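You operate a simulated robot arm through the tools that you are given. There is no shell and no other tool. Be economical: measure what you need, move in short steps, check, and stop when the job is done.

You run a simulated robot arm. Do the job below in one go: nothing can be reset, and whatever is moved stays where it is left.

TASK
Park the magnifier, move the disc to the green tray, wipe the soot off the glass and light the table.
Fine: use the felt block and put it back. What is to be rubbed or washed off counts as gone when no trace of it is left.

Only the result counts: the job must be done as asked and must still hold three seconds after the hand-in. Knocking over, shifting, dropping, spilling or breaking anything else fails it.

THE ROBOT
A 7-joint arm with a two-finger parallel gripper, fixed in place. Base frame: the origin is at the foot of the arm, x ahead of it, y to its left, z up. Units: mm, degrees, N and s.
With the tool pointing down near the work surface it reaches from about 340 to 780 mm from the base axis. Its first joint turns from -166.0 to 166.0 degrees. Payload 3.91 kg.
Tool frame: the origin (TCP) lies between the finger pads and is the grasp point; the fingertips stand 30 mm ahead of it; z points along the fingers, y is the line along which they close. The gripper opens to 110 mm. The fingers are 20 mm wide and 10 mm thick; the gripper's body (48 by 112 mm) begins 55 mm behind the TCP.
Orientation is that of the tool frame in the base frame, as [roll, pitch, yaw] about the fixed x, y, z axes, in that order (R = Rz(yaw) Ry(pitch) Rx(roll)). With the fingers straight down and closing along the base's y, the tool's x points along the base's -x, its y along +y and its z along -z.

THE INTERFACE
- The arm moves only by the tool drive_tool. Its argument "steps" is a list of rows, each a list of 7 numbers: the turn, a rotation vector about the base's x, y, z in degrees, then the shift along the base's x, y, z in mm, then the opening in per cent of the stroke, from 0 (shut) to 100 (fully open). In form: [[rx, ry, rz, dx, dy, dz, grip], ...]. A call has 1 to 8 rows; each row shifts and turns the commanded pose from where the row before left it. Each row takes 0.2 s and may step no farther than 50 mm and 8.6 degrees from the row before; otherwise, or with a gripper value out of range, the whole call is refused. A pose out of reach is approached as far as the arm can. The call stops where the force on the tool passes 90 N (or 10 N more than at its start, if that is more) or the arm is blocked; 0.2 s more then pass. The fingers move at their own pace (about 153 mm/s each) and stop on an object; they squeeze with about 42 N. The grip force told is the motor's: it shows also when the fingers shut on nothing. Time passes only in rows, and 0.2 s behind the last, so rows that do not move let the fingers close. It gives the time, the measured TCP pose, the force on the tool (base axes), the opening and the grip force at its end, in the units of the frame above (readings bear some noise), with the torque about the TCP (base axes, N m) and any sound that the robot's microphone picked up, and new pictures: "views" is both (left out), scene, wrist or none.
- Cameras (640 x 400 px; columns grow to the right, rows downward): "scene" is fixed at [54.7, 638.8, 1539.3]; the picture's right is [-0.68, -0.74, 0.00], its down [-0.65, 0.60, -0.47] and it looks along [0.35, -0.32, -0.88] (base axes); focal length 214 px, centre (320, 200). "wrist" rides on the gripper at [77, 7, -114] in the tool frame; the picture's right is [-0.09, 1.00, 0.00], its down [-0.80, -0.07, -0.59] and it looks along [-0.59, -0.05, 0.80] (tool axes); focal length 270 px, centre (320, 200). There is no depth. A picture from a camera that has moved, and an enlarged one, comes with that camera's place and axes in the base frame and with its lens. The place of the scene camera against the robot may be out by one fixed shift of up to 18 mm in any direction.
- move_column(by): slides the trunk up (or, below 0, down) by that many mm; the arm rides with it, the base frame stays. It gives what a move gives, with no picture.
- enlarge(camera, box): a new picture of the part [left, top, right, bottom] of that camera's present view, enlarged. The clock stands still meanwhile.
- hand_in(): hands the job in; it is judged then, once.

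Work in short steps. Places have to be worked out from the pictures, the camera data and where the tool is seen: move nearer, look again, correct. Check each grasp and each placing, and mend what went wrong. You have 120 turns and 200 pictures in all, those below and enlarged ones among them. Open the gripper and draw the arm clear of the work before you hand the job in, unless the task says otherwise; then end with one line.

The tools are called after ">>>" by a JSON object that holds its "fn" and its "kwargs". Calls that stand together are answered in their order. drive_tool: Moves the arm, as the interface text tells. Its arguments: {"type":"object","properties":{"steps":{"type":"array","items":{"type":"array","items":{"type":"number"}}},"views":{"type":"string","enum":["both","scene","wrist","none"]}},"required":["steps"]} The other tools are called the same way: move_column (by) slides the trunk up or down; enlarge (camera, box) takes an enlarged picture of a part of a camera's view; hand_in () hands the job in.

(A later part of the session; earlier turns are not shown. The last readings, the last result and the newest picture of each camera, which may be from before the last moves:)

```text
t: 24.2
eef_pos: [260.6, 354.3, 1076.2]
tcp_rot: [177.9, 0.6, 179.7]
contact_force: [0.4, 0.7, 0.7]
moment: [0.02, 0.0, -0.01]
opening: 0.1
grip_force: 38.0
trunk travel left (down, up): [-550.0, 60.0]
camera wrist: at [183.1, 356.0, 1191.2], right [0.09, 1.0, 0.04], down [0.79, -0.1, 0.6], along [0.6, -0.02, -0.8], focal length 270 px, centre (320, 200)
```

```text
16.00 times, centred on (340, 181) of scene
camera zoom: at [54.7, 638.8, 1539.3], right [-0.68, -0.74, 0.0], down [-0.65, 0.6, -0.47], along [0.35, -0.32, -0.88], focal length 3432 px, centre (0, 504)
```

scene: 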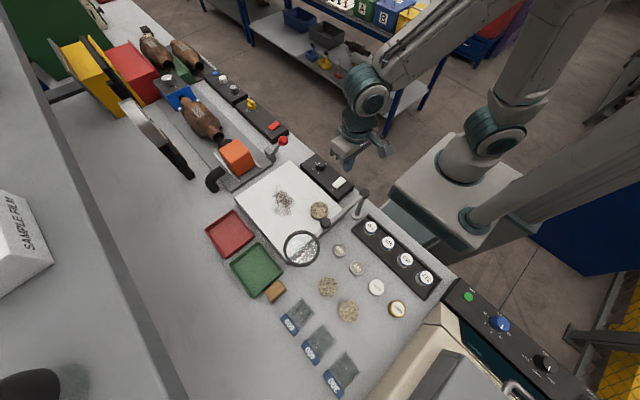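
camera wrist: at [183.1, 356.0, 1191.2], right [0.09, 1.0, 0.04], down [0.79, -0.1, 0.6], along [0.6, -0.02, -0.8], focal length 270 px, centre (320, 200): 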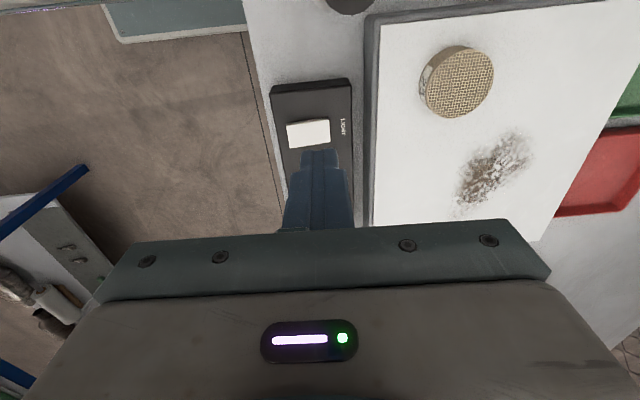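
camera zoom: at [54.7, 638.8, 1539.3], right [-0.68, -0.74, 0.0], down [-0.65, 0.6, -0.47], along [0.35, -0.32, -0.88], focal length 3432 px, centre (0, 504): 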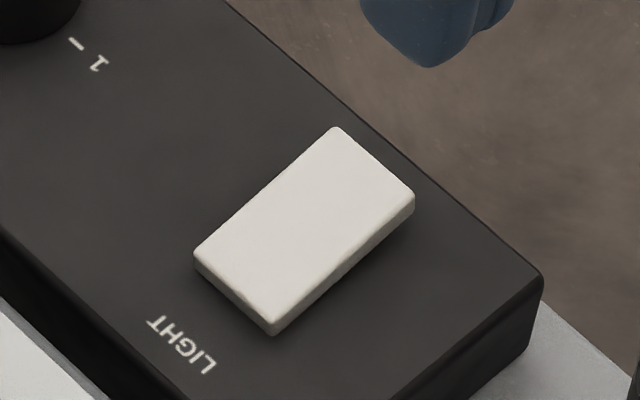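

The rocker appears tilted with long axis along y. I'll press its +y end (near the LIGHT label).

>>> {"fn": "drive_tool", "kwargs": {"steps": [[-2.1, 0, 0, 14, 4, -30, 0], [0, 0, 0, 14, 5, -40, 0], [0, 0, 0, 0, 0, -22, 0], [0, 0, 0, 0, 0, -8, 0]], "views": "none"}}

>>> {"fn": "enlarge", "kwargs": {"camera": "scene", "box": [310, 155, 370, 200]}}

```text
t: 25.2
eef_pos: [289.1, 362.4, 975.1]
tcp_rot: [-180.0, 0.6, 179.9]
contact_force: [-0.2, 0.5, 0.6]
moment: [-0.03, 0.05, 0.01]
opening: 0.0
grip_force: 37.8
trunk travel left (down, up): [-550.0, 60.0]
```

```text
8.89 times, centred on (340, 178) of scene
camera zoom: at [54.7, 638.8, 1539.3], right [-0.68, -0.74, 0.0], down [-0.65, 0.6, -0.47], along [0.35, -0.32, -0.88], focal length 1906 px, centre (142, 400)
```

zoom: 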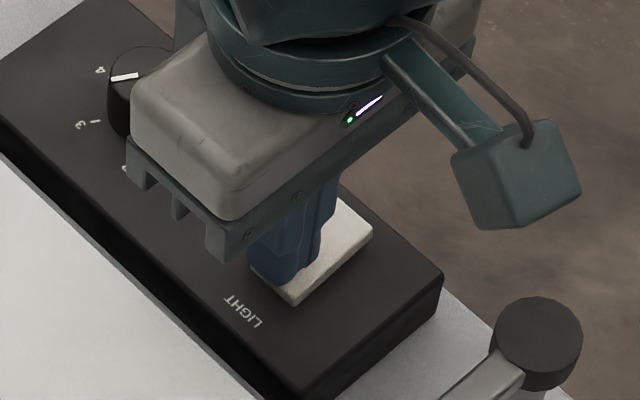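

>>> {"fn": "drive_tool", "kwargs": {"steps": [[0, 0, 0, -1, 0, -3, 0], [0, 0, 0, 0, 0, -2, 0], [0, 0, 0, 0, 0, -2, 0]], "views": "none"}}

>>> {"fn": "drive_tool", "kwargs": {"steps": [[0, 0, 0, 0, 0, -2, 0], [0, 0, 0, 0, 0, -2, 0]], "views": "scene"}}

```text
t: 26.0
eef_pos: [287.6, 362.9, 968.2]
tcp_rot: [180.0, 0.6, 179.8]
contact_force: [-0.4, -1.0, 4.3]
moment: [-0.04, 0.08, 0.01]
opening: 0.2
grip_force: 37.9
trunk travel left (down, up): [-550.0, 60.0]
```

```text
t: 26.6
eef_pos: [287.7, 362.6, 969.2]
tcp_rot: [179.6, 0.9, 179.8]
contact_force: [1.8, -0.7, 43.7]
moment: [-0.44, 0.16, -0.02]
opening: 0.0
grip_force: 37.8
trunk travel left (down, up): [-550.0, 60.0]
```

scene: 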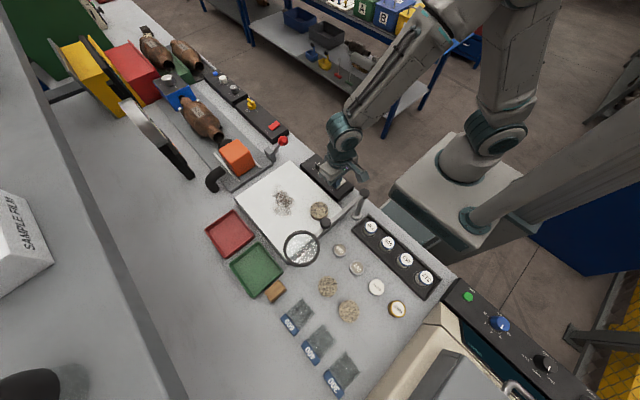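

The +y end is already the low side (contact lower, no click). I lift and press the −y end.

>>> {"fn": "drive_tool", "kwargs": {"steps": [[0, 0, 0, 0, 0, 20, 0], [0, 0, 0, 1, -24, 0, 0], [0, 0, 0, 0, 0, -6, 0], [0, 0, 0, 0, 0, -3, 0]], "views": "none"}}

>>> {"fn": "enlarge", "kwargs": {"camera": "scene", "box": [310, 155, 370, 200]}}

```text
t: 27.6
eef_pos: [287.8, 337.7, 976.2]
tcp_rot: [-180.0, 0.6, 179.9]
contact_force: [0.1, 0.0, -0.2]
moment: [0.0, -0.01, 0.02]
opening: 0.0
grip_force: 38.2
trunk travel left (down, up): [-550.0, 60.0]
```

```text
8.89 times, centred on (340, 178) of scene
camera zoom: at [54.7, 638.8, 1539.3], right [-0.68, -0.74, 0.0], down [-0.65, 0.6, -0.47], along [0.35, -0.32, -0.88], focal length 1906 px, centre (142, 400)
```

zoom: 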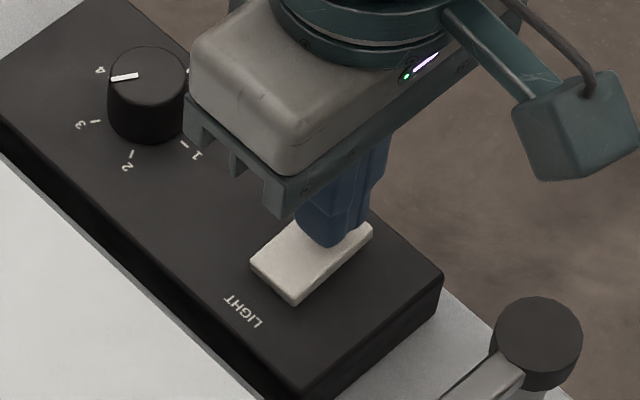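

>>> {"fn": "drive_tool", "kwargs": {"steps": [[0, 0, 0, 0, 0, -3, 0], [0, 0, 0, 0, 0, -2, 0], [0, 0, 0, 0, 0, -2, 0]], "views": "none"}}

>>> {"fn": "drive_tool", "kwargs": {"steps": [[0, 0, 0, 0, 0, -2, 0], [0, 0, 0, 0, 0, -2, 0]], "views": "scene"}}

```text
t: 28.4
eef_pos: [289.7, 337.3, 969.2]
tcp_rot: [180.0, 0.7, 179.8]
contact_force: [-0.2, -0.9, 9.0]
moment: [0.02, 0.05, 0.05]
opening: 0.1
grip_force: 38.3
trunk travel left (down, up): [-550.0, 60.0]
heard: click
```

```text
t: 29.0
eef_pos: [288.1, 337.8, 969.0]
tcp_rot: [179.5, 0.9, 179.8]
contact_force: [0.3, -3.4, 59.5]
moment: [0.31, 0.45, 0.11]
opening: 0.0
grip_force: 37.2
trunk travel left (down, up): [-550.0, 60.0]
```

scene: 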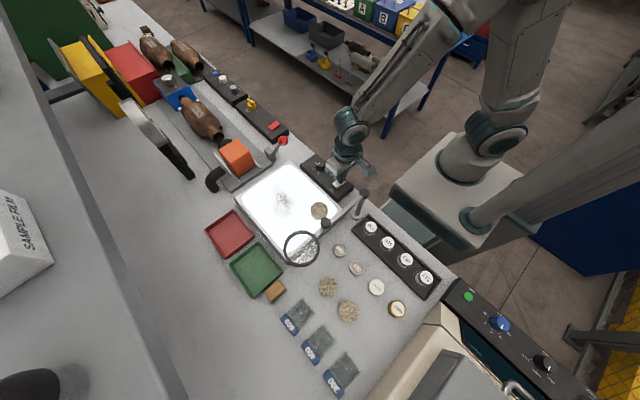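

Click heard and the table is lit. I lift off and begin turning the tool −90° about z while moving over the disc (centre ≈ (248,471), top z≈960).

>>> {"fn": "drive_tool", "kwargs": {"steps": [[0.5, -0.9, 0, 0, 0, 45, 0], [0, 0, 0, 0, 0, 45, 0], [0, 0, -8, 0, 0, 45, 0], [0, 0, -8, 0, 10, 30, 20], [0, 0, -8, -5, 20, 0, 40], [0, 0, -8, -5, 20, 0, 60], [0, 0, -8, -5, 20, 0, 75], [0, 0, -8, -5, 20, 0, 75]], "views": "none"}}

>>> {"fn": "drive_tool", "kwargs": {"steps": [[0, 0, -8, -5, 20, 0, 75], [0, 0, -8, -5, 20, 0, 75], [0, 0, -8.5, -5, 5, 0, 75], [0, 0, -8.5, -5, 0, 0, 75], [0, 0, -8.5, 0, 0, 0, 75]], "views": "both"}}

```text
t: 30.8
eef_pos: [268.2, 429.8, 1130.8]
tcp_rot: [179.5, 1.5, 131.6]
contact_force: [-0.3, 0.4, -1.1]
moment: [-0.01, 0.01, -0.02]
opening: 82.4
grip_force: 0.0
trunk travel left (down, up): [-550.0, 60.0]
```

```text
t: 32.0
eef_pos: [248.9, 473.2, 1129.8]
tcp_rot: [179.5, 1.6, 90.2]
contact_force: [-0.3, 0.6, 0.6]
moment: [0.01, 0.02, -0.03]
opening: 82.9
grip_force: 0.1
trunk travel left (down, up): [-550.0, 60.0]
camera wrist: at [254.2, 553.2, 1243.6], right [1.0, -0.08, 0.01], down [-0.07, -0.79, 0.61], along [-0.04, -0.61, -0.79], focal length 270 px, centre (320, 200)
```

scene: 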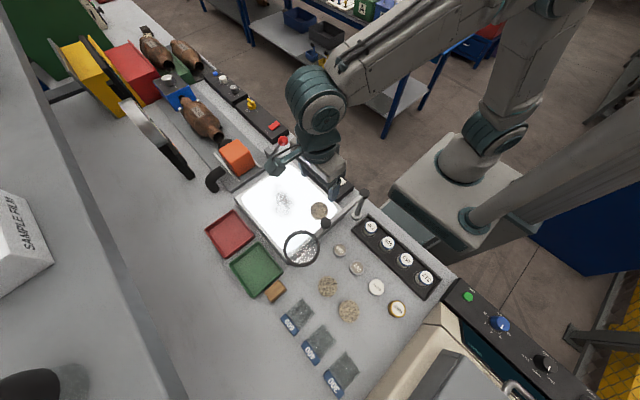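
wrist: 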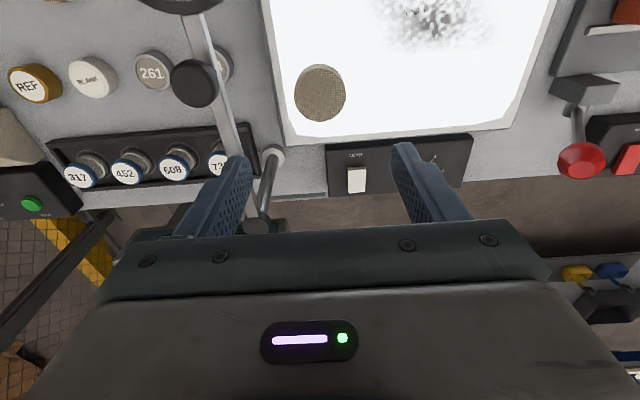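

Disc centre seen at (251,471.5). I correct the small tilt, centre and descend to just above the glass.

>>> {"fn": "drive_tool", "kwargs": {"steps": [[1.6, 0, 0, 2, -1.5, -47, 75], [0, 0, 0, 0, 0, -45, 75], [0, 0, 0, 0, 0, -45, 75]], "views": "both"}}

>>> {"fn": "enlarge", "kwargs": {"camera": "scene", "box": [270, 170, 390, 245]}}

```text
t: 32.8
eef_pos: [251.2, 473.2, 992.3]
tcp_rot: [179.4, -0.1, 90.3]
contact_force: [-0.1, 0.4, -0.8]
moment: [0.0, -0.02, 0.01]
opening: 82.6
grip_force: 0.0
trunk travel left (down, up): [-550.0, 60.0]
camera wrist: at [256.7, 549.0, 1107.6], right [1.0, -0.08, 0.01], down [-0.07, -0.8, 0.59], along [-0.04, -0.59, -0.81], focal length 270 px, centre (320, 200)
```

scene: 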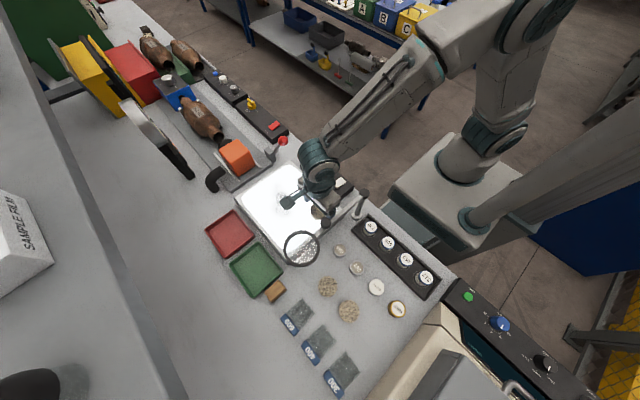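
wrist: 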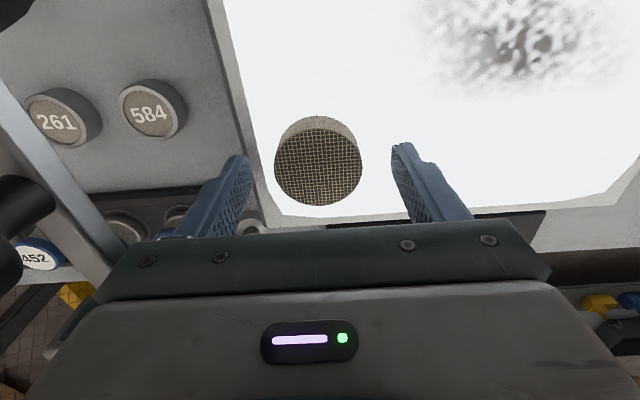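

```text
5.33 times, centred on (330, 208) of scene
camera zoom: at [54.7, 638.8, 1539.3], right [-0.68, -0.74, 0.0], down [-0.65, 0.6, -0.47], along [0.35, -0.32, -0.88], focal length 1144 px, centre (267, 160)
```

zoom: 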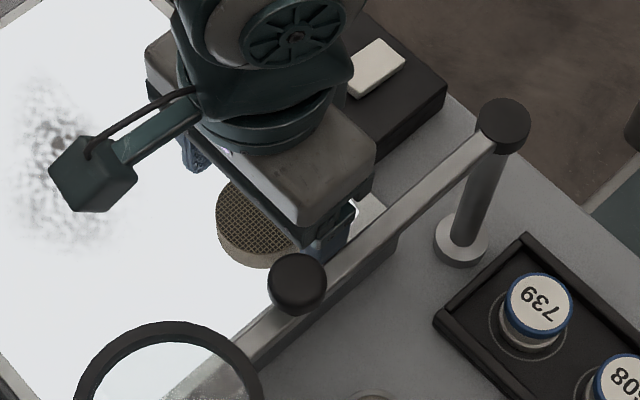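

The disc sits centred between the fingers. I lower slowly to find a good gripping height.

>>> {"fn": "drive_tool", "kwargs": {"steps": [[0, 0, 0, 0, -1, -8, 75], [0, 0, 0, 0, 0, -5, 75], [0, 0, 0, 0, 0, -4, 75]], "views": "wrist"}}

>>> {"fn": "enlarge", "kwargs": {"camera": "scene", "box": [290, 180, 370, 230]}}

```text
t: 33.6
eef_pos: [250.6, 469.9, 979.5]
tcp_rot: [179.4, -0.6, 90.4]
contact_force: [0.6, -0.3, 34.3]
moment: [-0.37, 1.48, 0.15]
opening: 82.1
grip_force: 0.1
trunk travel left (down, up): [-550.0, 60.0]
camera wrist: at [255.7, 546.5, 1096.8], right [1.0, -0.08, 0.01], down [-0.07, -0.81, 0.59], along [-0.04, -0.59, -0.81], focal length 270 px, centre (320, 200)
```

wrist: 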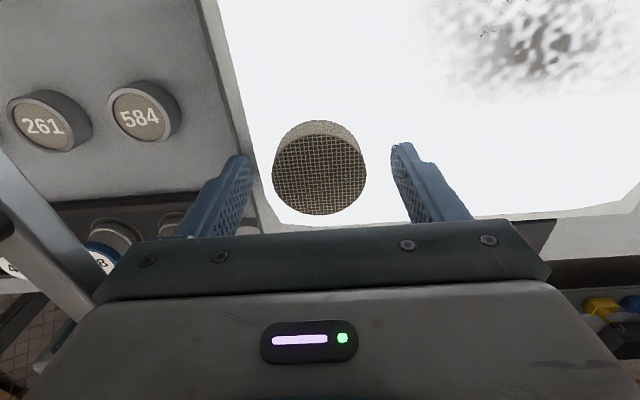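

```text
8.00 times, centred on (330, 205) of scene
camera zoom: at [54.7, 638.8, 1539.3], right [-0.68, -0.74, 0.0], down [-0.65, 0.6, -0.47], along [0.35, -0.32, -0.88], focal length 1716 px, centre (240, 160)
```

zoom: 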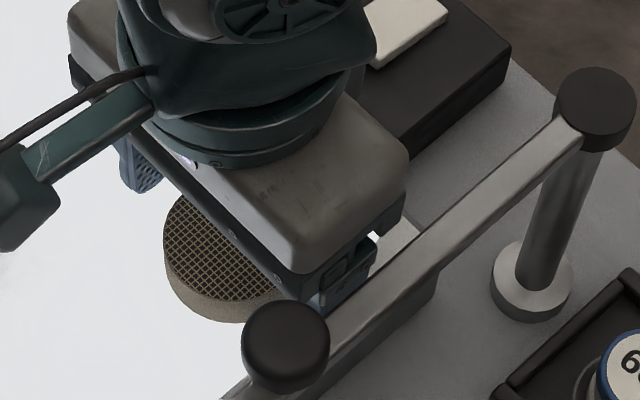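

The left fingertip touches the glass at tip z≈949. I lift 7 mm in command (2 mm off) and close on the disc.

>>> {"fn": "drive_tool", "kwargs": {"steps": [[0, 0.4, 0, 0, 0, 7, 75], [0, 0, 0, 0, 0, 0, 40], [0, 0, 0, 0, 0, 0, 0], [0, 0, 0, 0, 0, 0, 0]], "views": "wrist"}}

```text
t: 34.6
eef_pos: [250.9, 471.4, 983.0]
tcp_rot: [180.0, -0.1, 90.4]
contact_force: [0.0, -0.2, 1.2]
moment: [0.04, 0.03, -0.02]
opening: 48.3
grip_force: 41.8
trunk travel left (down, up): [-550.0, 60.0]
camera wrist: at [257.0, 547.8, 1098.6], right [1.0, -0.08, 0.0], down [-0.07, -0.8, 0.59], along [-0.05, -0.59, -0.8], focal length 270 px, centre (320, 200)
```

wrist: 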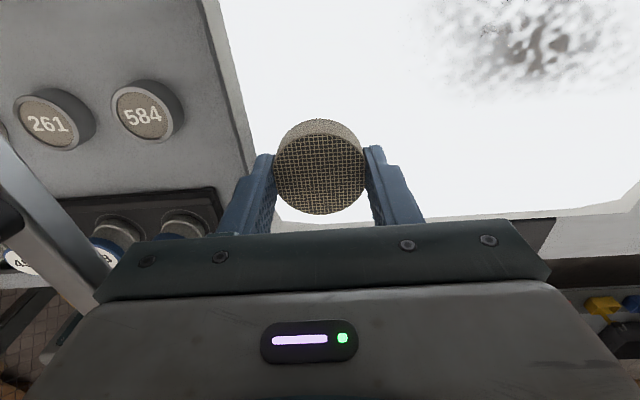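

Gripped (48 mm). I lift straight up, then travel at height to above the green tray (≈(250,706)).

>>> {"fn": "drive_tool", "kwargs": {"steps": [[0, 0, 0, 0, 0, 30, 0], [0, 0, 0, 0, 0, 48, 0], [0, 0, 0, 0, 0, 48, 0], [0, 0, 0, 0, 20, 30, 0], [0, 0, 0, 0, 48, 0, 0], [0, 0, 0, 0, 48, 0, 0], [0, 0, 0, 0, 48, 0, 0], [0, 0, 0, 0, 48, 0, 0]], "views": "both"}}

```text
t: 36.4
eef_pos: [249.5, 673.6, 1133.5]
tcp_rot: [180.0, 0.4, 90.3]
contact_force: [-0.7, 0.6, -0.3]
moment: [-0.02, -0.05, 0.02]
opening: 48.3
grip_force: 42.0
out of reach, approached as far as the arm can: row 8
trunk travel left (down, up): [-550.0, 60.0]
camera wrist: at [256.1, 751.3, 1248.1], right [1.0, -0.08, 0.0], down [-0.07, -0.8, 0.6], along [-0.05, -0.6, -0.8], focal length 270 px, centre (320, 200)
```

scene: 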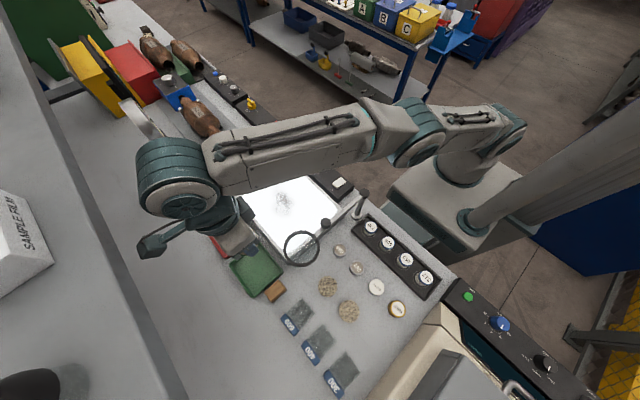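
wrist: 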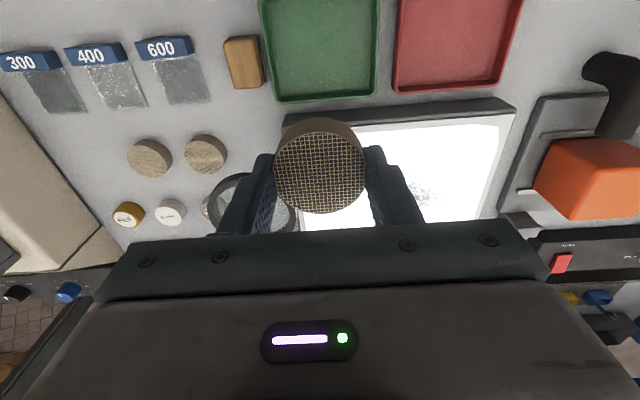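

The reach limit bites at this height (y≈674). The tray spans about x 199–313, y 662–775; I descend a bit here (clear of the lens) and then try further out.

>>> {"fn": "drive_tool", "kwargs": {"steps": [[0, 0, 0, 3, 0, -45, 0], [0, 0, 0, 3, 0, -45, 0], [0, 0, 0, 0, 14, 0, 0], [0, 0, 0, 0, 14, 0, 0]], "views": "both"}}

```text
t: 37.4
eef_pos: [254.5, 692.3, 1046.7]
tcp_rot: [179.8, -0.1, 90.3]
contact_force: [-0.6, -1.3, 0.8]
moment: [-0.05, 0.01, 0.01]
opening: 48.5
grip_force: 42.3
trunk travel left (down, up): [-550.0, 60.0]
camera wrist: at [261.6, 769.4, 1162.3], right [1.0, -0.08, 0.0], down [-0.07, -0.8, 0.59], along [-0.05, -0.59, -0.81], focal length 270 px, centre (320, 200)
```

scene: 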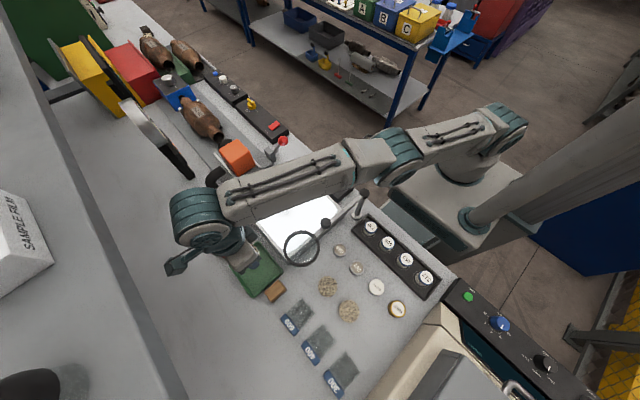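
wrist: 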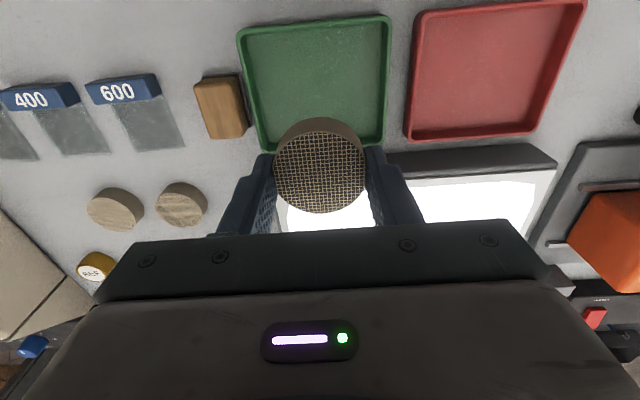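

The tray centre comes out at about (253,707). I move over it and lower.

>>> {"fn": "drive_tool", "kwargs": {"steps": [[0, 0, 0, -1, 8, -25, 0], [0, 0, 0, 0, 5, -25, 0], [0, 0, 0, 0, 0, -15, 0], [0, 0, 0, 0, 0, 0, 0]], "views": "wrist"}}

>>> {"fn": "enlarge", "kwargs": {"camera": "scene", "box": [200, 220, 320, 310]}}

```text
t: 38.4
eef_pos: [254.9, 704.2, 980.8]
tcp_rot: [179.8, -0.1, 90.5]
contact_force: [0.5, -0.4, -1.1]
moment: [0.03, -0.01, -0.04]
opening: 48.8
grip_force: 42.7
out of reach, approached as far as the arm can: row 1
trunk travel left (down, up): [-550.0, 60.0]
camera wrist: at [260.2, 780.0, 1096.7], right [1.0, -0.08, 0.0], down [-0.07, -0.8, 0.59], along [-0.05, -0.59, -0.8], focal length 270 px, centre (320, 200)
```

wrist: 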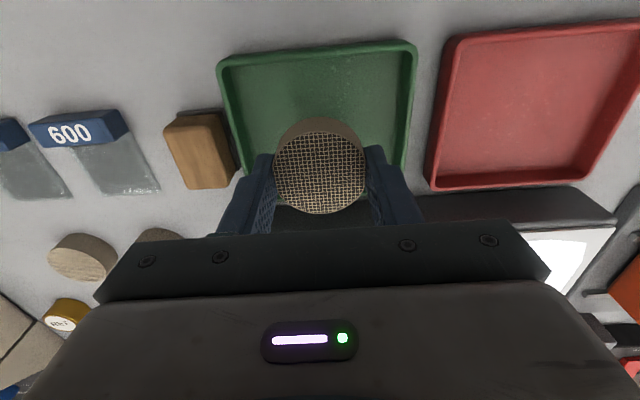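

```text
4.44 times, centred on (260, 265) of scene
camera zoom: at [54.7, 638.8, 1539.3], right [-0.68, -0.74, 0.0], down [-0.65, 0.6, -0.47], along [0.35, -0.32, -0.88], focal length 953 px, centre (587, -89)
```

zoom: 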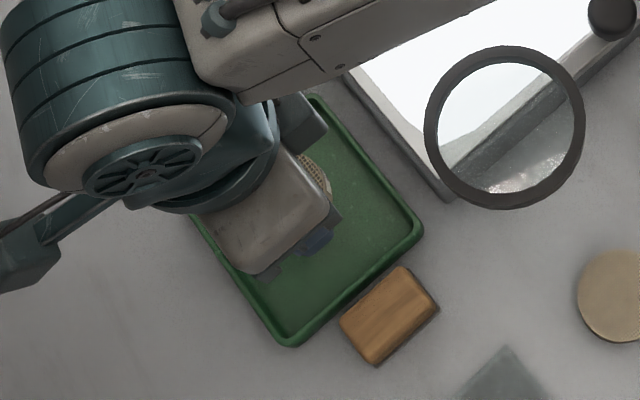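

Over the tray interior. I lower in small steps until the disc touches.

>>> {"fn": "drive_tool", "kwargs": {"steps": [[0, 0, 0, 0, 0, -8, 0], [0, 0, 0, 0, 0, -6, 0], [0, 0, 0, 0, 0, -4, 0]], "views": "none"}}

>>> {"fn": "drive_tool", "kwargs": {"steps": [[0, 0, 0, 0, 0, -3, 0], [0, 0, 0, 0, 0, -3, 0]], "views": "none"}}

```text
t: 39.2
eef_pos: [253.5, 703.3, 964.5]
tcp_rot: [179.9, -0.1, 90.4]
contact_force: [0.3, 0.2, -0.4]
moment: [0.01, -0.03, 0.02]
opening: 48.6
grip_force: 41.6
trunk travel left (down, up): [-550.0, 60.0]
```

```text
t: 39.8
eef_pos: [255.0, 704.0, 957.2]
tcp_rot: [179.8, -0.1, 90.4]
contact_force: [0.2, 0.0, -0.9]
moment: [-0.05, 0.0, 0.01]
opening: 48.6
grip_force: 41.8
trunk travel left (down, up): [-550.0, 60.0]
```

>>> {"fn": "drive_tool", "kwargs": {"steps": [[0, 0, 0, 0, 0, -3, 0], [0, 0, 0, 0, 0, -3, 0], [0, 0, 0, 0, 0, -2, 0]], "views": "none"}}

>>> {"fn": "enlarge", "kwargs": {"camera": "wrist", "box": [160, 20, 480, 220]}}

```text
t: 40.6
eef_pos: [254.2, 703.9, 949.3]
tcp_rot: [179.9, -0.1, 90.4]
contact_force: [0.5, -0.1, 0.0]
moment: [0.04, 0.0, 0.01]
opening: 48.4
grip_force: 41.9
trunk travel left (down, up): [-550.0, 60.0]
```

```text
2.00 times, centred on (320, 120) of wrist
camera zoom: at [260.3, 780.0, 1065.1], right [1.0, -0.08, 0.0], down [-0.07, -0.8, 0.59], along [-0.05, -0.59, -0.8], focal length 541 px, centre (320, 360)
```

zoom: 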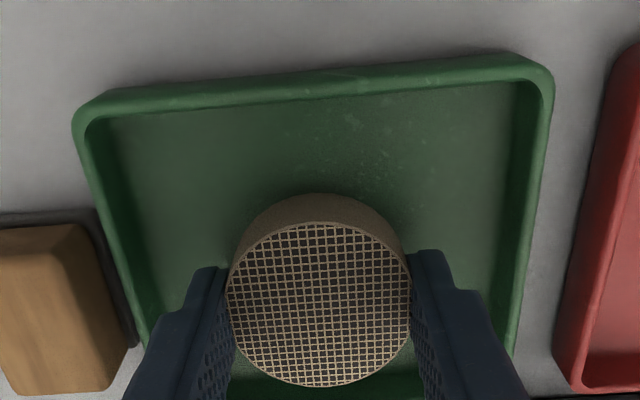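

>>> {"fn": "drive_tool", "kwargs": {"steps": [[0, 0, 0, 0, 0, -3, 0], [0, 0, 0, 0, 0, -3, 0], [0, 0, 0, 0, 0, -2, 0]], "views": "none"}}

>>> {"fn": "drive_tool", "kwargs": {"steps": [[0, 0, 0, 0, 0, -2, 0], [0, 0, 0, 0, 0, -2, 0]], "views": "wrist"}}

```text
t: 41.4
eef_pos: [254.1, 702.7, 942.1]
tcp_rot: [179.8, -0.1, 90.5]
contact_force: [0.2, 0.0, 0.0]
moment: [0.02, 0.01, 0.02]
opening: 48.7
grip_force: 42.3
trunk travel left (down, up): [-550.0, 60.0]
```

```text
t: 42.0
eef_pos: [254.0, 702.2, 937.7]
tcp_rot: [179.8, -0.1, 90.3]
contact_force: [0.5, -0.1, -1.5]
moment: [0.0, -0.01, -0.01]
opening: 48.7
grip_force: 42.7
trunk travel left (down, up): [-550.0, 60.0]
camera wrist: at [260.1, 779.6, 1053.2], right [1.0, -0.08, 0.0], down [-0.07, -0.8, 0.59], along [-0.05, -0.59, -0.8], focal length 270 px, centre (320, 200)
```

wrist: 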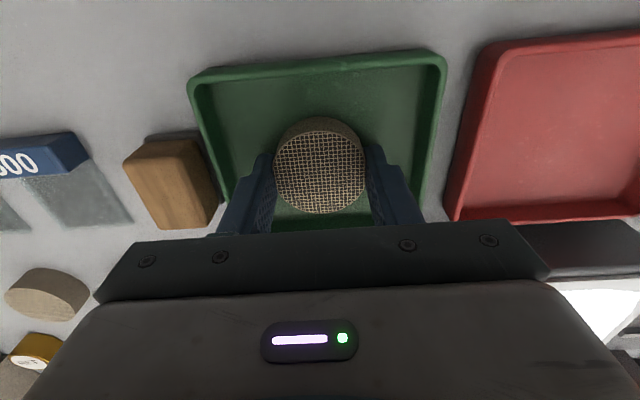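

>>> {"fn": "drive_tool", "kwargs": {"steps": [[0, 0, 0, 0, 2, -3, 0], [0, 0, 0, 0, 2, -3, 0], [0, 0, 0, 0, 0, -3, 0]], "views": "none"}}

>>> {"fn": "drive_tool", "kwargs": {"steps": [[0, 0, 0, 0, 0, -2, 0], [0, 0, 0, 0, 0, -2, 0]], "views": "wrist"}}

```text
t: 42.8
eef_pos: [254.8, 706.8, 934.5]
tcp_rot: [179.6, -0.5, 90.3]
contact_force: [1.6, 0.4, 27.1]
moment: [-0.39, 0.36, 0.02]
opening: 48.6
grip_force: 41.9
trunk travel left (down, up): [-550.0, 60.0]
```

```text
t: 43.4
eef_pos: [253.9, 705.1, 934.1]
tcp_rot: [179.6, -1.0, 90.3]
contact_force: [2.9, 3.5, 49.1]
moment: [-0.5, 0.92, -0.17]
opening: 48.5
grip_force: 41.6
trunk travel left (down, up): [-550.0, 60.0]
camera wrist: at [260.1, 781.0, 1051.1], right [1.0, -0.08, 0.01], down [-0.07, -0.81, 0.58], along [-0.04, -0.58, -0.81], focal length 270 px, centre (320, 200)
```

wrist: 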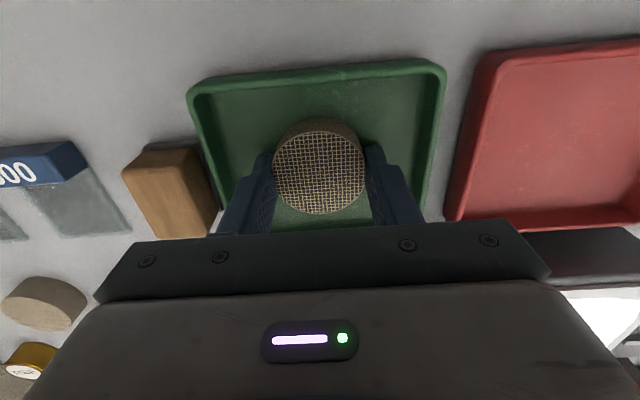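

The disc rests on the tray floor (contact at TCP 934). I unload, open modestly, and rise straight up.

>>> {"fn": "drive_tool", "kwargs": {"steps": [[0, 0, 0, 0, 0, 5, 0], [0, 0, 0, 0, 0, 2, 58], [0, 0, 0, 0, 0, 0, 58], [0, 0, 0, 0, 0, 30, 58], [0, 0, 0, 0, 0, 45, 58], [0, 0, 0, 0, -5, 45, 58]], "views": "both"}}

>>> {"fn": "enlarge", "kwargs": {"camera": "wrist", "box": [140, 0, 420, 175]}}

```text
t: 44.8
eef_pos: [251.6, 691.6, 1049.1]
tcp_rot: [179.9, 0.0, 90.3]
contact_force: [-0.3, -0.2, -0.2]
moment: [-0.01, 0.01, 0.0]
opening: 63.7
grip_force: 0.1
out of reach, approached as far as the arm can: row 5
trunk travel left (down, up): [-550.0, 60.0]
camera wrist: at [257.1, 769.2, 1165.0], right [1.0, -0.08, 0.0], down [-0.07, -0.8, 0.59], along [-0.05, -0.59, -0.8], focal length 270 px, centre (320, 200)
```

scene: 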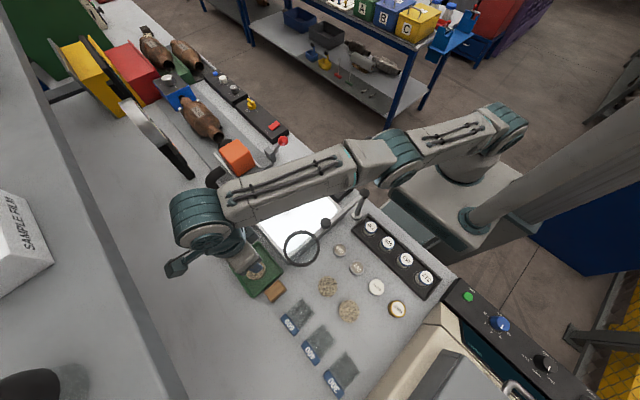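
wrist: 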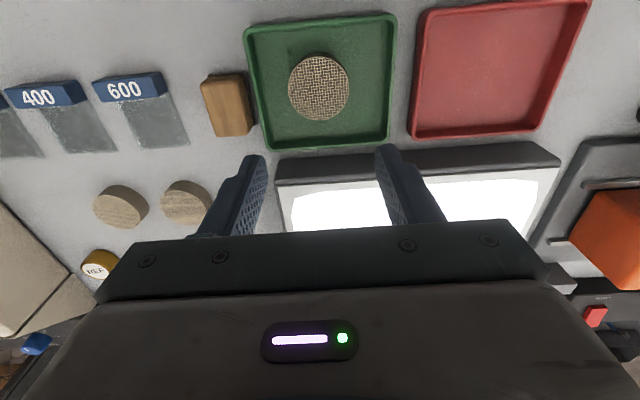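

```text
2.29 times, centred on (280, 88) of wrist
camera zoom: at [257.1, 769.2, 1165.0], right [1.0, -0.08, 0.0], down [-0.07, -0.8, 0.59], along [-0.05, -0.59, -0.8], focal length 618 px, centre (411, 457)
```

zoom: 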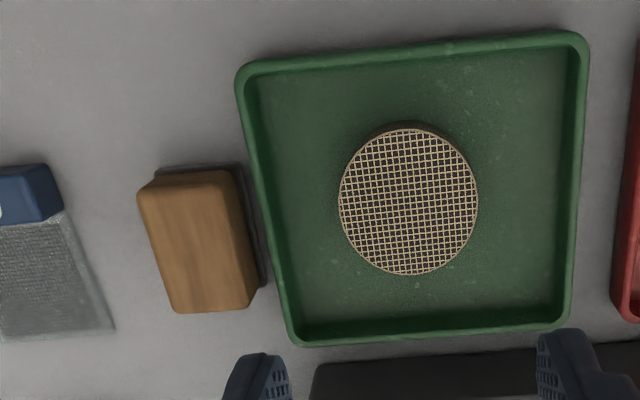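

Disc sits well inside the green tray. The wood-backed block on a dark (felt) base is at about (170,700), 37×49 mm; the gap to the tray is too tight for a finger, so I turn back +90° to grip it along y.

>>> {"fn": "drive_tool", "kwargs": {"steps": [[0, 0, 8.2, 0, 0, 10, 70], [0, 0, 8.2, -8, 0, 0, 70], [0, 0, 8.2, -8, 0, 0, 70], [0, 0, 8.2, -10, 0, 0, 70], [0, 0, 8.2, -10, 0, 0, 70], [0, 0, 8.2, -10, 0, 0, 70], [0, 0, 8.2, -10, 0, 0, 70], [0, 0, 8.2, -10, 0, 0, 70]], "views": "none"}}

>>> {"fn": "drive_tool", "kwargs": {"steps": [[0, 0, 8.2, -10, 0, 0, 70], [0, 0, 8.2, -5, 3, 0, 70], [0, 0, 7.7, 0, 3, 0, 70]], "views": "both"}}

```text
t: 46.6
eef_pos: [184.9, 691.6, 1059.7]
tcp_rot: [179.8, 0.1, 156.1]
contact_force: [0.2, 0.6, -0.9]
moment: [-0.01, 0.0, 0.03]
opening: 77.3
grip_force: 0.1
out of reach, approached as far as the arm can: row 1
trunk travel left (down, up): [-550.0, 60.0]
```

```text
t: 47.4
eef_pos: [169.5, 697.6, 1059.5]
tcp_rot: [179.9, -0.2, -179.9]
contact_force: [-0.8, -0.5, -0.2]
moment: [-0.01, 0.01, 0.03]
opening: 77.1
grip_force: 0.0
trunk travel left (down, up): [-550.0, 60.0]
camera wrist: at [93.9, 703.4, 1175.1], right [0.09, 1.0, 0.0], down [0.8, -0.07, 0.59], along [0.59, -0.05, -0.81], focal length 270 px, centre (320, 200)
```

scene: 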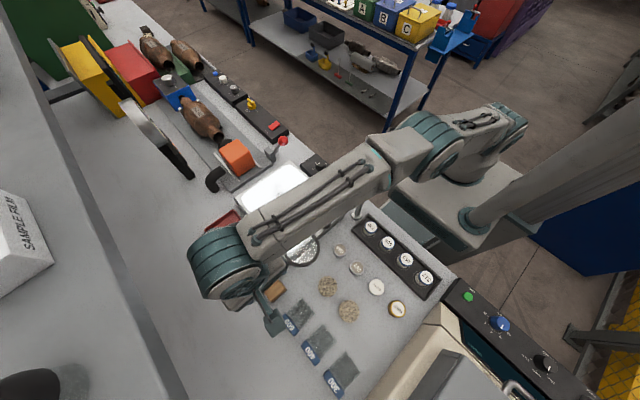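
wrist: 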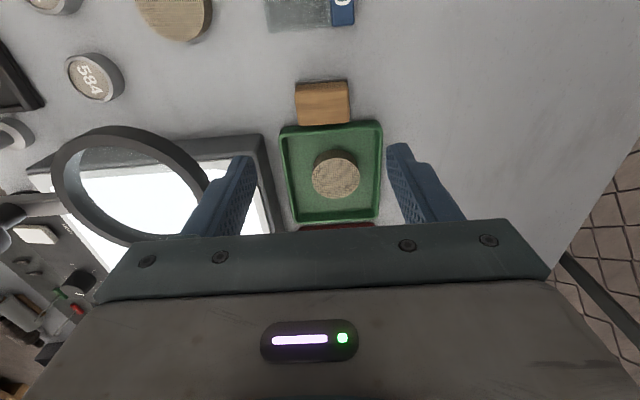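

Block confirmed at (170,699). The gripper body will clear the lens ring (edge y≈633) by ~9 mm. I descend carefully.

>>> {"fn": "drive_tool", "kwargs": {"steps": [[0, 0, 0, 0, 3, -35, 70], [0, 0, 0, 0, 0, -40, 70], [0, 0, 0, 0, 0, -25, 70]], "views": "both"}}

>>> {"fn": "enlarge", "kwargs": {"camera": "scene", "box": [220, 210, 340, 310]}}

```text
t: 48.2
eef_pos: [170.5, 700.5, 958.8]
tcp_rot: [179.8, -0.2, -180.0]
contact_force: [-0.3, -0.4, 0.3]
moment: [0.0, 0.02, 0.03]
opening: 77.2
grip_force: 0.0
trunk travel left (down, up): [-550.0, 60.0]
camera wrist: at [93.4, 706.8, 1075.1], right [0.09, 1.0, 0.0], down [0.8, -0.07, 0.59], along [0.59, -0.05, -0.81], focal length 270 px, centre (320, 200)
```

scene: 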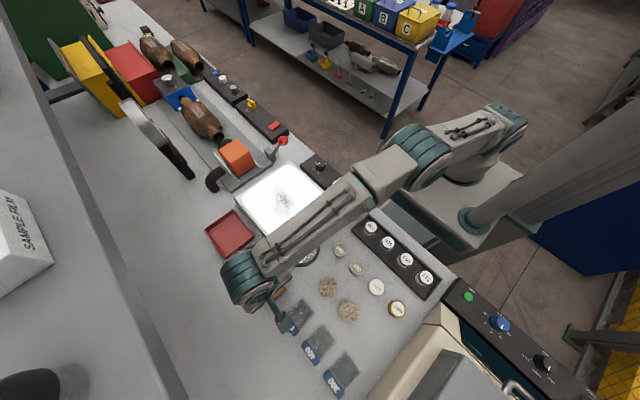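
wrist: 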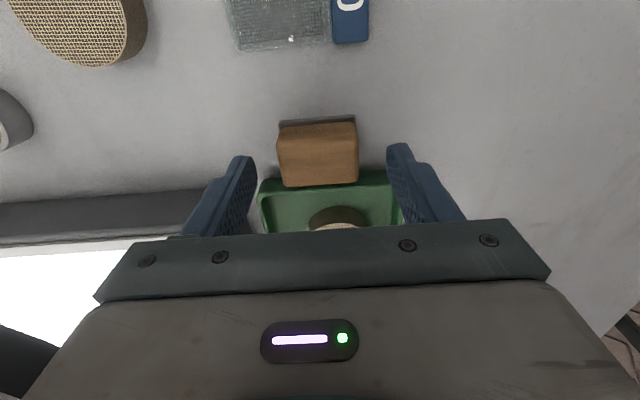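

```text
4.00 times, centred on (280, 260) of scene
camera zoom: at [54.7, 638.8, 1539.3], right [-0.68, -0.74, 0.0], down [-0.65, 0.6, -0.47], along [0.35, -0.32, -0.88], focal length 858 px, centre (480, -40)
```

zoom: 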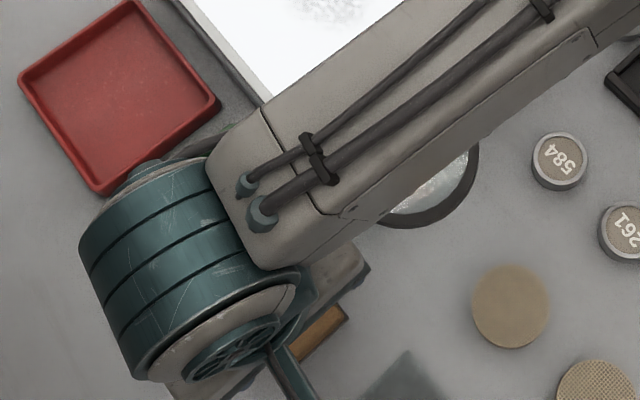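

Good alignment. I lower until the tips are ~8 mm above the bench and close.

>>> {"fn": "drive_tool", "kwargs": {"steps": [[0, 0, 0, 1, -1, -12, 70], [0, 0, 0, 0, 0, -10, 70], [0, 0, 0, 0, 0, 0, 40], [0, 0, 0, 0, 0, 0, 20], [0, 0, 0, 0, 0, 0, 20]], "views": "wrist"}}

```text
t: 49.4
eef_pos: [171.6, 699.8, 938.6]
tcp_rot: [179.9, 0.0, -179.9]
contact_force: [-0.1, 0.6, 0.7]
moment: [0.0, 0.03, -0.01]
opening: 48.7
grip_force: 42.6
trunk travel left (down, up): [-550.0, 60.0]
camera wrist: at [94.7, 705.7, 1053.3], right [0.09, 1.0, 0.0], down [0.8, -0.07, 0.59], along [0.59, -0.05, -0.81], focal length 270 px, centre (320, 200)
```

wrist: 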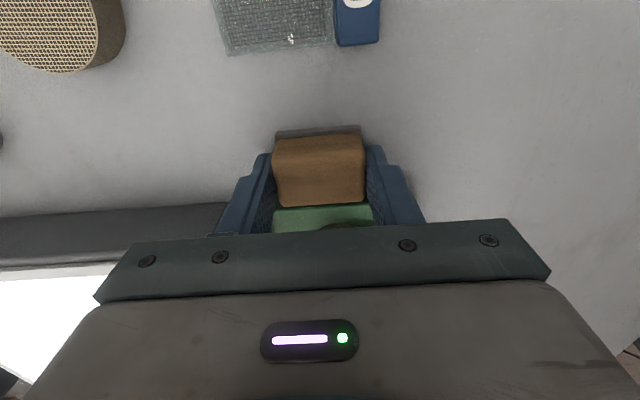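

Held (48.7 mm). Home pose noted: TCP (171.6,699.8,938.6). I lift and inspect.

>>> {"fn": "drive_tool", "kwargs": {"steps": [[0, 0, 0, 0, 0, 15, 20], [0, 0, 0, 0, 0, 40, 20], [0, 0, 0, 0, 0, 45, 20], [0, 0, 0, 0, -3, 40, 20]], "views": "both"}}

>>> {"fn": "enlarge", "kwargs": {"camera": "wrist", "box": [220, 80, 420, 230]}}

```text
t: 50.4
eef_pos: [170.1, 696.2, 1077.5]
tcp_rot: [179.9, 0.0, -179.9]
contact_force: [0.2, -0.4, -0.3]
moment: [-0.02, -0.03, 0.03]
opening: 48.9
grip_force: 41.6
trunk travel left (down, up): [-550.0, 60.0]
camera wrist: at [93.9, 701.9, 1193.2], right [0.09, 1.0, 0.0], down [0.8, -0.07, 0.59], along [0.59, -0.05, -0.81], focal length 270 px, centre (320, 200)
```

scene: 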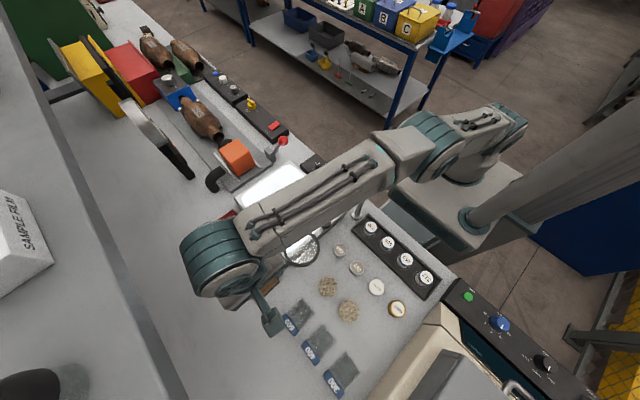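
wrist: 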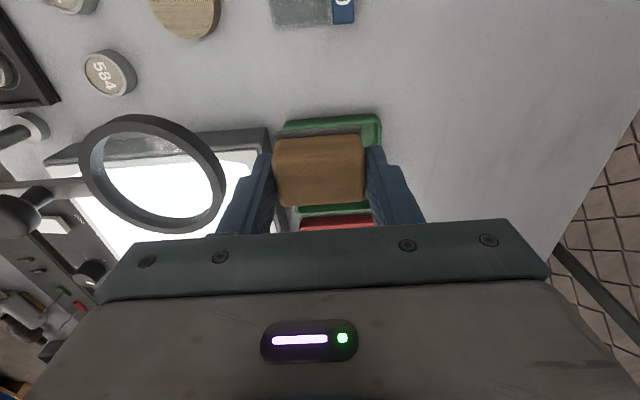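

```text
2.67 times, centred on (320, 155) of wrist
camera zoom: at [93.9, 701.9, 1193.2], right [0.09, 1.0, 0.0], down [0.8, -0.07, 0.59], along [0.59, -0.05, -0.81], focal length 721 px, centre (320, 320)
```

zoom: 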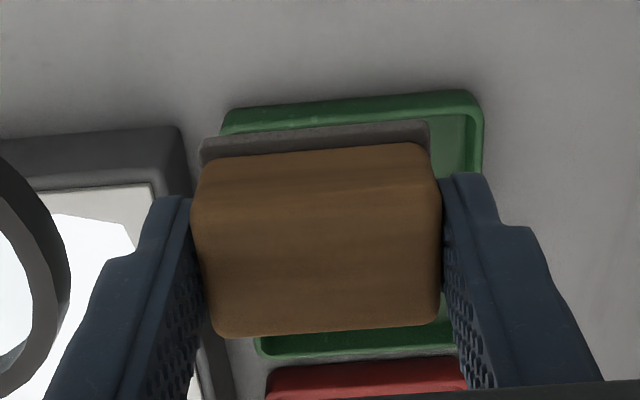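

The grey felt sole is fixed under the wooden grip. I carry it around the lens to above the soot (spanning roughly x 295–425, y 485–578).

>>> {"fn": "drive_tool", "kwargs": {"steps": [[0, 0, 0, 44, 0, 10, 20], [0, 0, 0, 44, 0, 0, 20], [0, 0, 0, 42, -10, 0, 20], [0, 0, 0, 0, -45, 0, 20], [0, 0, 0, 0, -45, 0, 20], [0, 0, 0, 0, -45, 0, 20], [0, 0, 0, 0, -45, 0, 20]], "views": "both"}}

>>> {"fn": "enlarge", "kwargs": {"camera": "scene", "box": [220, 150, 360, 260]}}

```text
t: 52.0
eef_pos: [294.5, 488.7, 1085.2]
tcp_rot: [179.9, -0.1, 180.0]
contact_force: [-0.3, 1.0, -0.2]
moment: [-0.04, -0.01, 0.01]
opening: 46.9
grip_force: 42.3
out of reach, approached as far as the arm can: row 1, 2
trunk travel left (down, up): [-550.0, 60.0]
camera wrist: at [218.2, 495.8, 1201.0], right [0.09, 1.0, 0.0], down [0.8, -0.07, 0.59], along [0.59, -0.05, -0.81], focal length 270 px, centre (320, 200)
```

scene: 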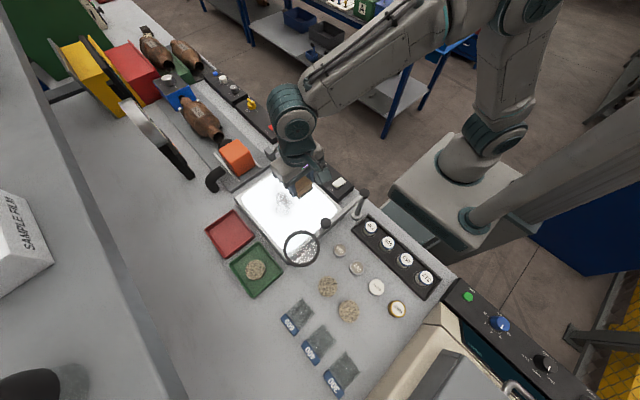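
wrist: 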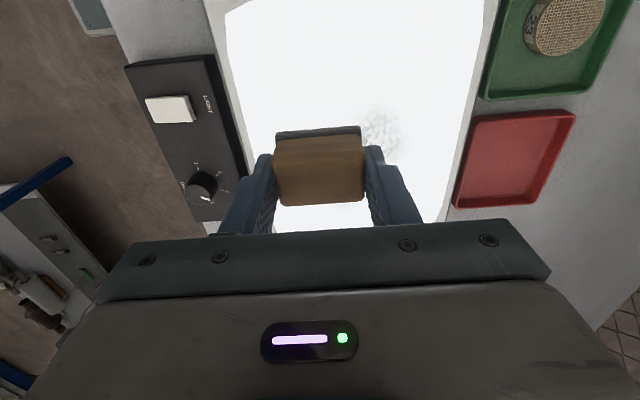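

```text
3.64 times, centred on (290, 205) of scene
camera zoom: at [54.7, 638.8, 1539.3], right [-0.68, -0.74, 0.0], down [-0.65, 0.6, -0.47], along [0.35, -0.32, -0.88], focal length 780 px, centre (429, 182)
```

zoom: 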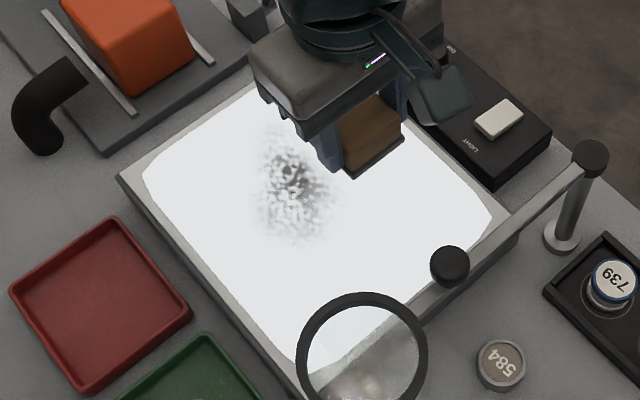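

Position is beside the soot. I descend to just above the glass and then feel for contact.

>>> {"fn": "drive_tool", "kwargs": {"steps": [[0, 0, 0, 2, 4, -40, 20], [0, 0, 0, 2, 2, -38, 20], [0, 0, 0, 0, 0, -6, 20], [0, 0, 0, 0, 0, -4, 20]], "views": "none"}}

>>> {"fn": "drive_tool", "kwargs": {"steps": [[0, 0, 0, 0, 0, -2, 20], [0, 0, 0, 0, 0, -2, 20], [0, 0, 0, 0, 0, -2, 20]], "views": "wrist"}}

```text
t: 53.0
eef_pos: [299.2, 494.8, 997.2]
tcp_rot: [179.9, -0.1, -179.9]
contact_force: [0.3, 0.2, -0.5]
moment: [-0.01, 0.0, 0.0]
opening: 46.9
grip_force: 42.1
trunk travel left (down, up): [-550.0, 60.0]
```

```text
t: 53.8
eef_pos: [298.8, 495.9, 992.9]
tcp_rot: [180.0, -0.2, -179.9]
contact_force: [1.0, -0.3, -0.4]
moment: [0.01, -0.02, 0.01]
opening: 47.1
grip_force: 41.7
trunk travel left (down, up): [-550.0, 60.0]
camera wrist: at [222.4, 502.4, 1107.0], right [0.09, 1.0, 0.0], down [0.8, -0.07, 0.59], along [0.59, -0.05, -0.81], focal length 270 px, centre (320, 200)
```

wrist: 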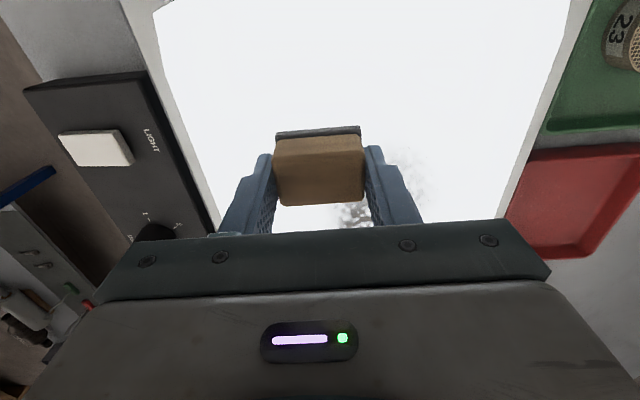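

>>> {"fn": "drive_tool", "kwargs": {"steps": [[0, 0, 0, 0, 0, -2, 20], [0, 0, 0, 0, 0, -2, 20], [0, 0, 0, 0, 0, -2, 20]], "views": "none"}}

>>> {"fn": "drive_tool", "kwargs": {"steps": [[0, 0, 0, 0, 0, -1.5, 20], [0, 0, 0, 0, 0, -1.5, 20]], "views": "none"}}

```text
t: 54.6
eef_pos: [298.9, 495.5, 988.0]
tcp_rot: [179.7, 0.0, -179.9]
contact_force: [0.4, -0.9, 12.7]
moment: [-0.34, 0.02, 0.0]
opening: 47.0
grip_force: 42.0
trunk travel left (down, up): [-550.0, 60.0]
```

```text
t: 55.2
eef_pos: [299.0, 496.4, 987.6]
tcp_rot: [179.5, 0.2, 180.0]
contact_force: [3.0, 4.2, 44.1]
moment: [-0.71, 0.18, 0.01]
opening: 47.1
grip_force: 41.7
trunk travel left (down, up): [-550.0, 60.0]
```

Contact at TCP z≈988. I ease to ~20 N and make the first stroke along +x at y≈496.

>>> {"fn": "drive_tool", "kwargs": {"steps": [[0, 0, 0, 0, 0, 2, 20], [0, 0, 0, 18, 0, 0, 20], [0, 0, 0, 18, 0, 0, 20], [0, 0, 0, 18, 0, 0, 20], [0, 0, 0, 18, 0, 0, 20], [0, 0, 0, 18, 0, 0, 20], [0, 0, 0, 18, 0, 0, 20], [0, 0, 0, 18, 0, 0, 20]], "views": "wrist"}}

>>> {"fn": "enlarge", "kwargs": {"camera": "scene", "box": [220, 150, 360, 260]}}

```text
t: 57.0
eef_pos: [424.5, 494.8, 987.6]
tcp_rot: [179.7, 0.1, 180.0]
contact_force: [-8.6, 0.2, 28.3]
moment: [-0.21, 0.37, -0.04]
opening: 46.9
grip_force: 41.6
trunk travel left (down, up): [-550.0, 60.0]
camera wrist: at [347.4, 500.8, 1102.8], right [0.09, 1.0, 0.01], down [0.8, -0.07, 0.6], along [0.59, -0.05, -0.8], focal length 270 px, centre (320, 200)
```

wrist: 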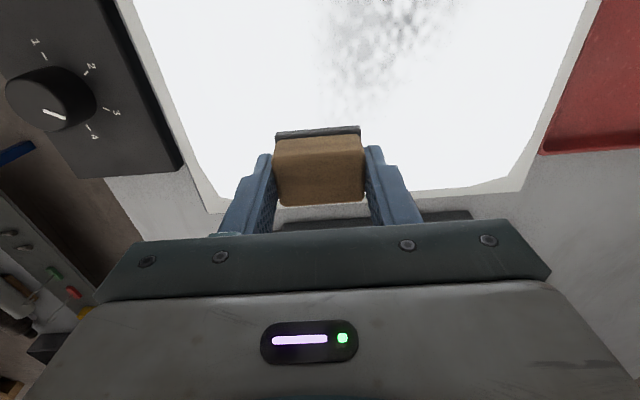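

```text
3.64 times, centred on (290, 205) of scene
camera zoom: at [54.7, 638.8, 1539.3], right [-0.68, -0.74, 0.0], down [-0.65, 0.6, -0.47], along [0.35, -0.32, -0.88], focal length 780 px, centre (429, 182)
```

zoom: 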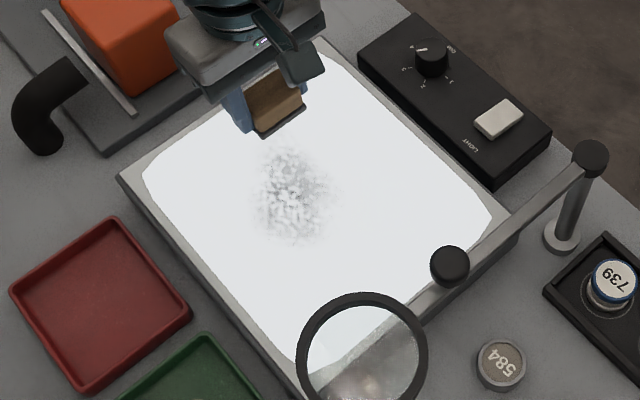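

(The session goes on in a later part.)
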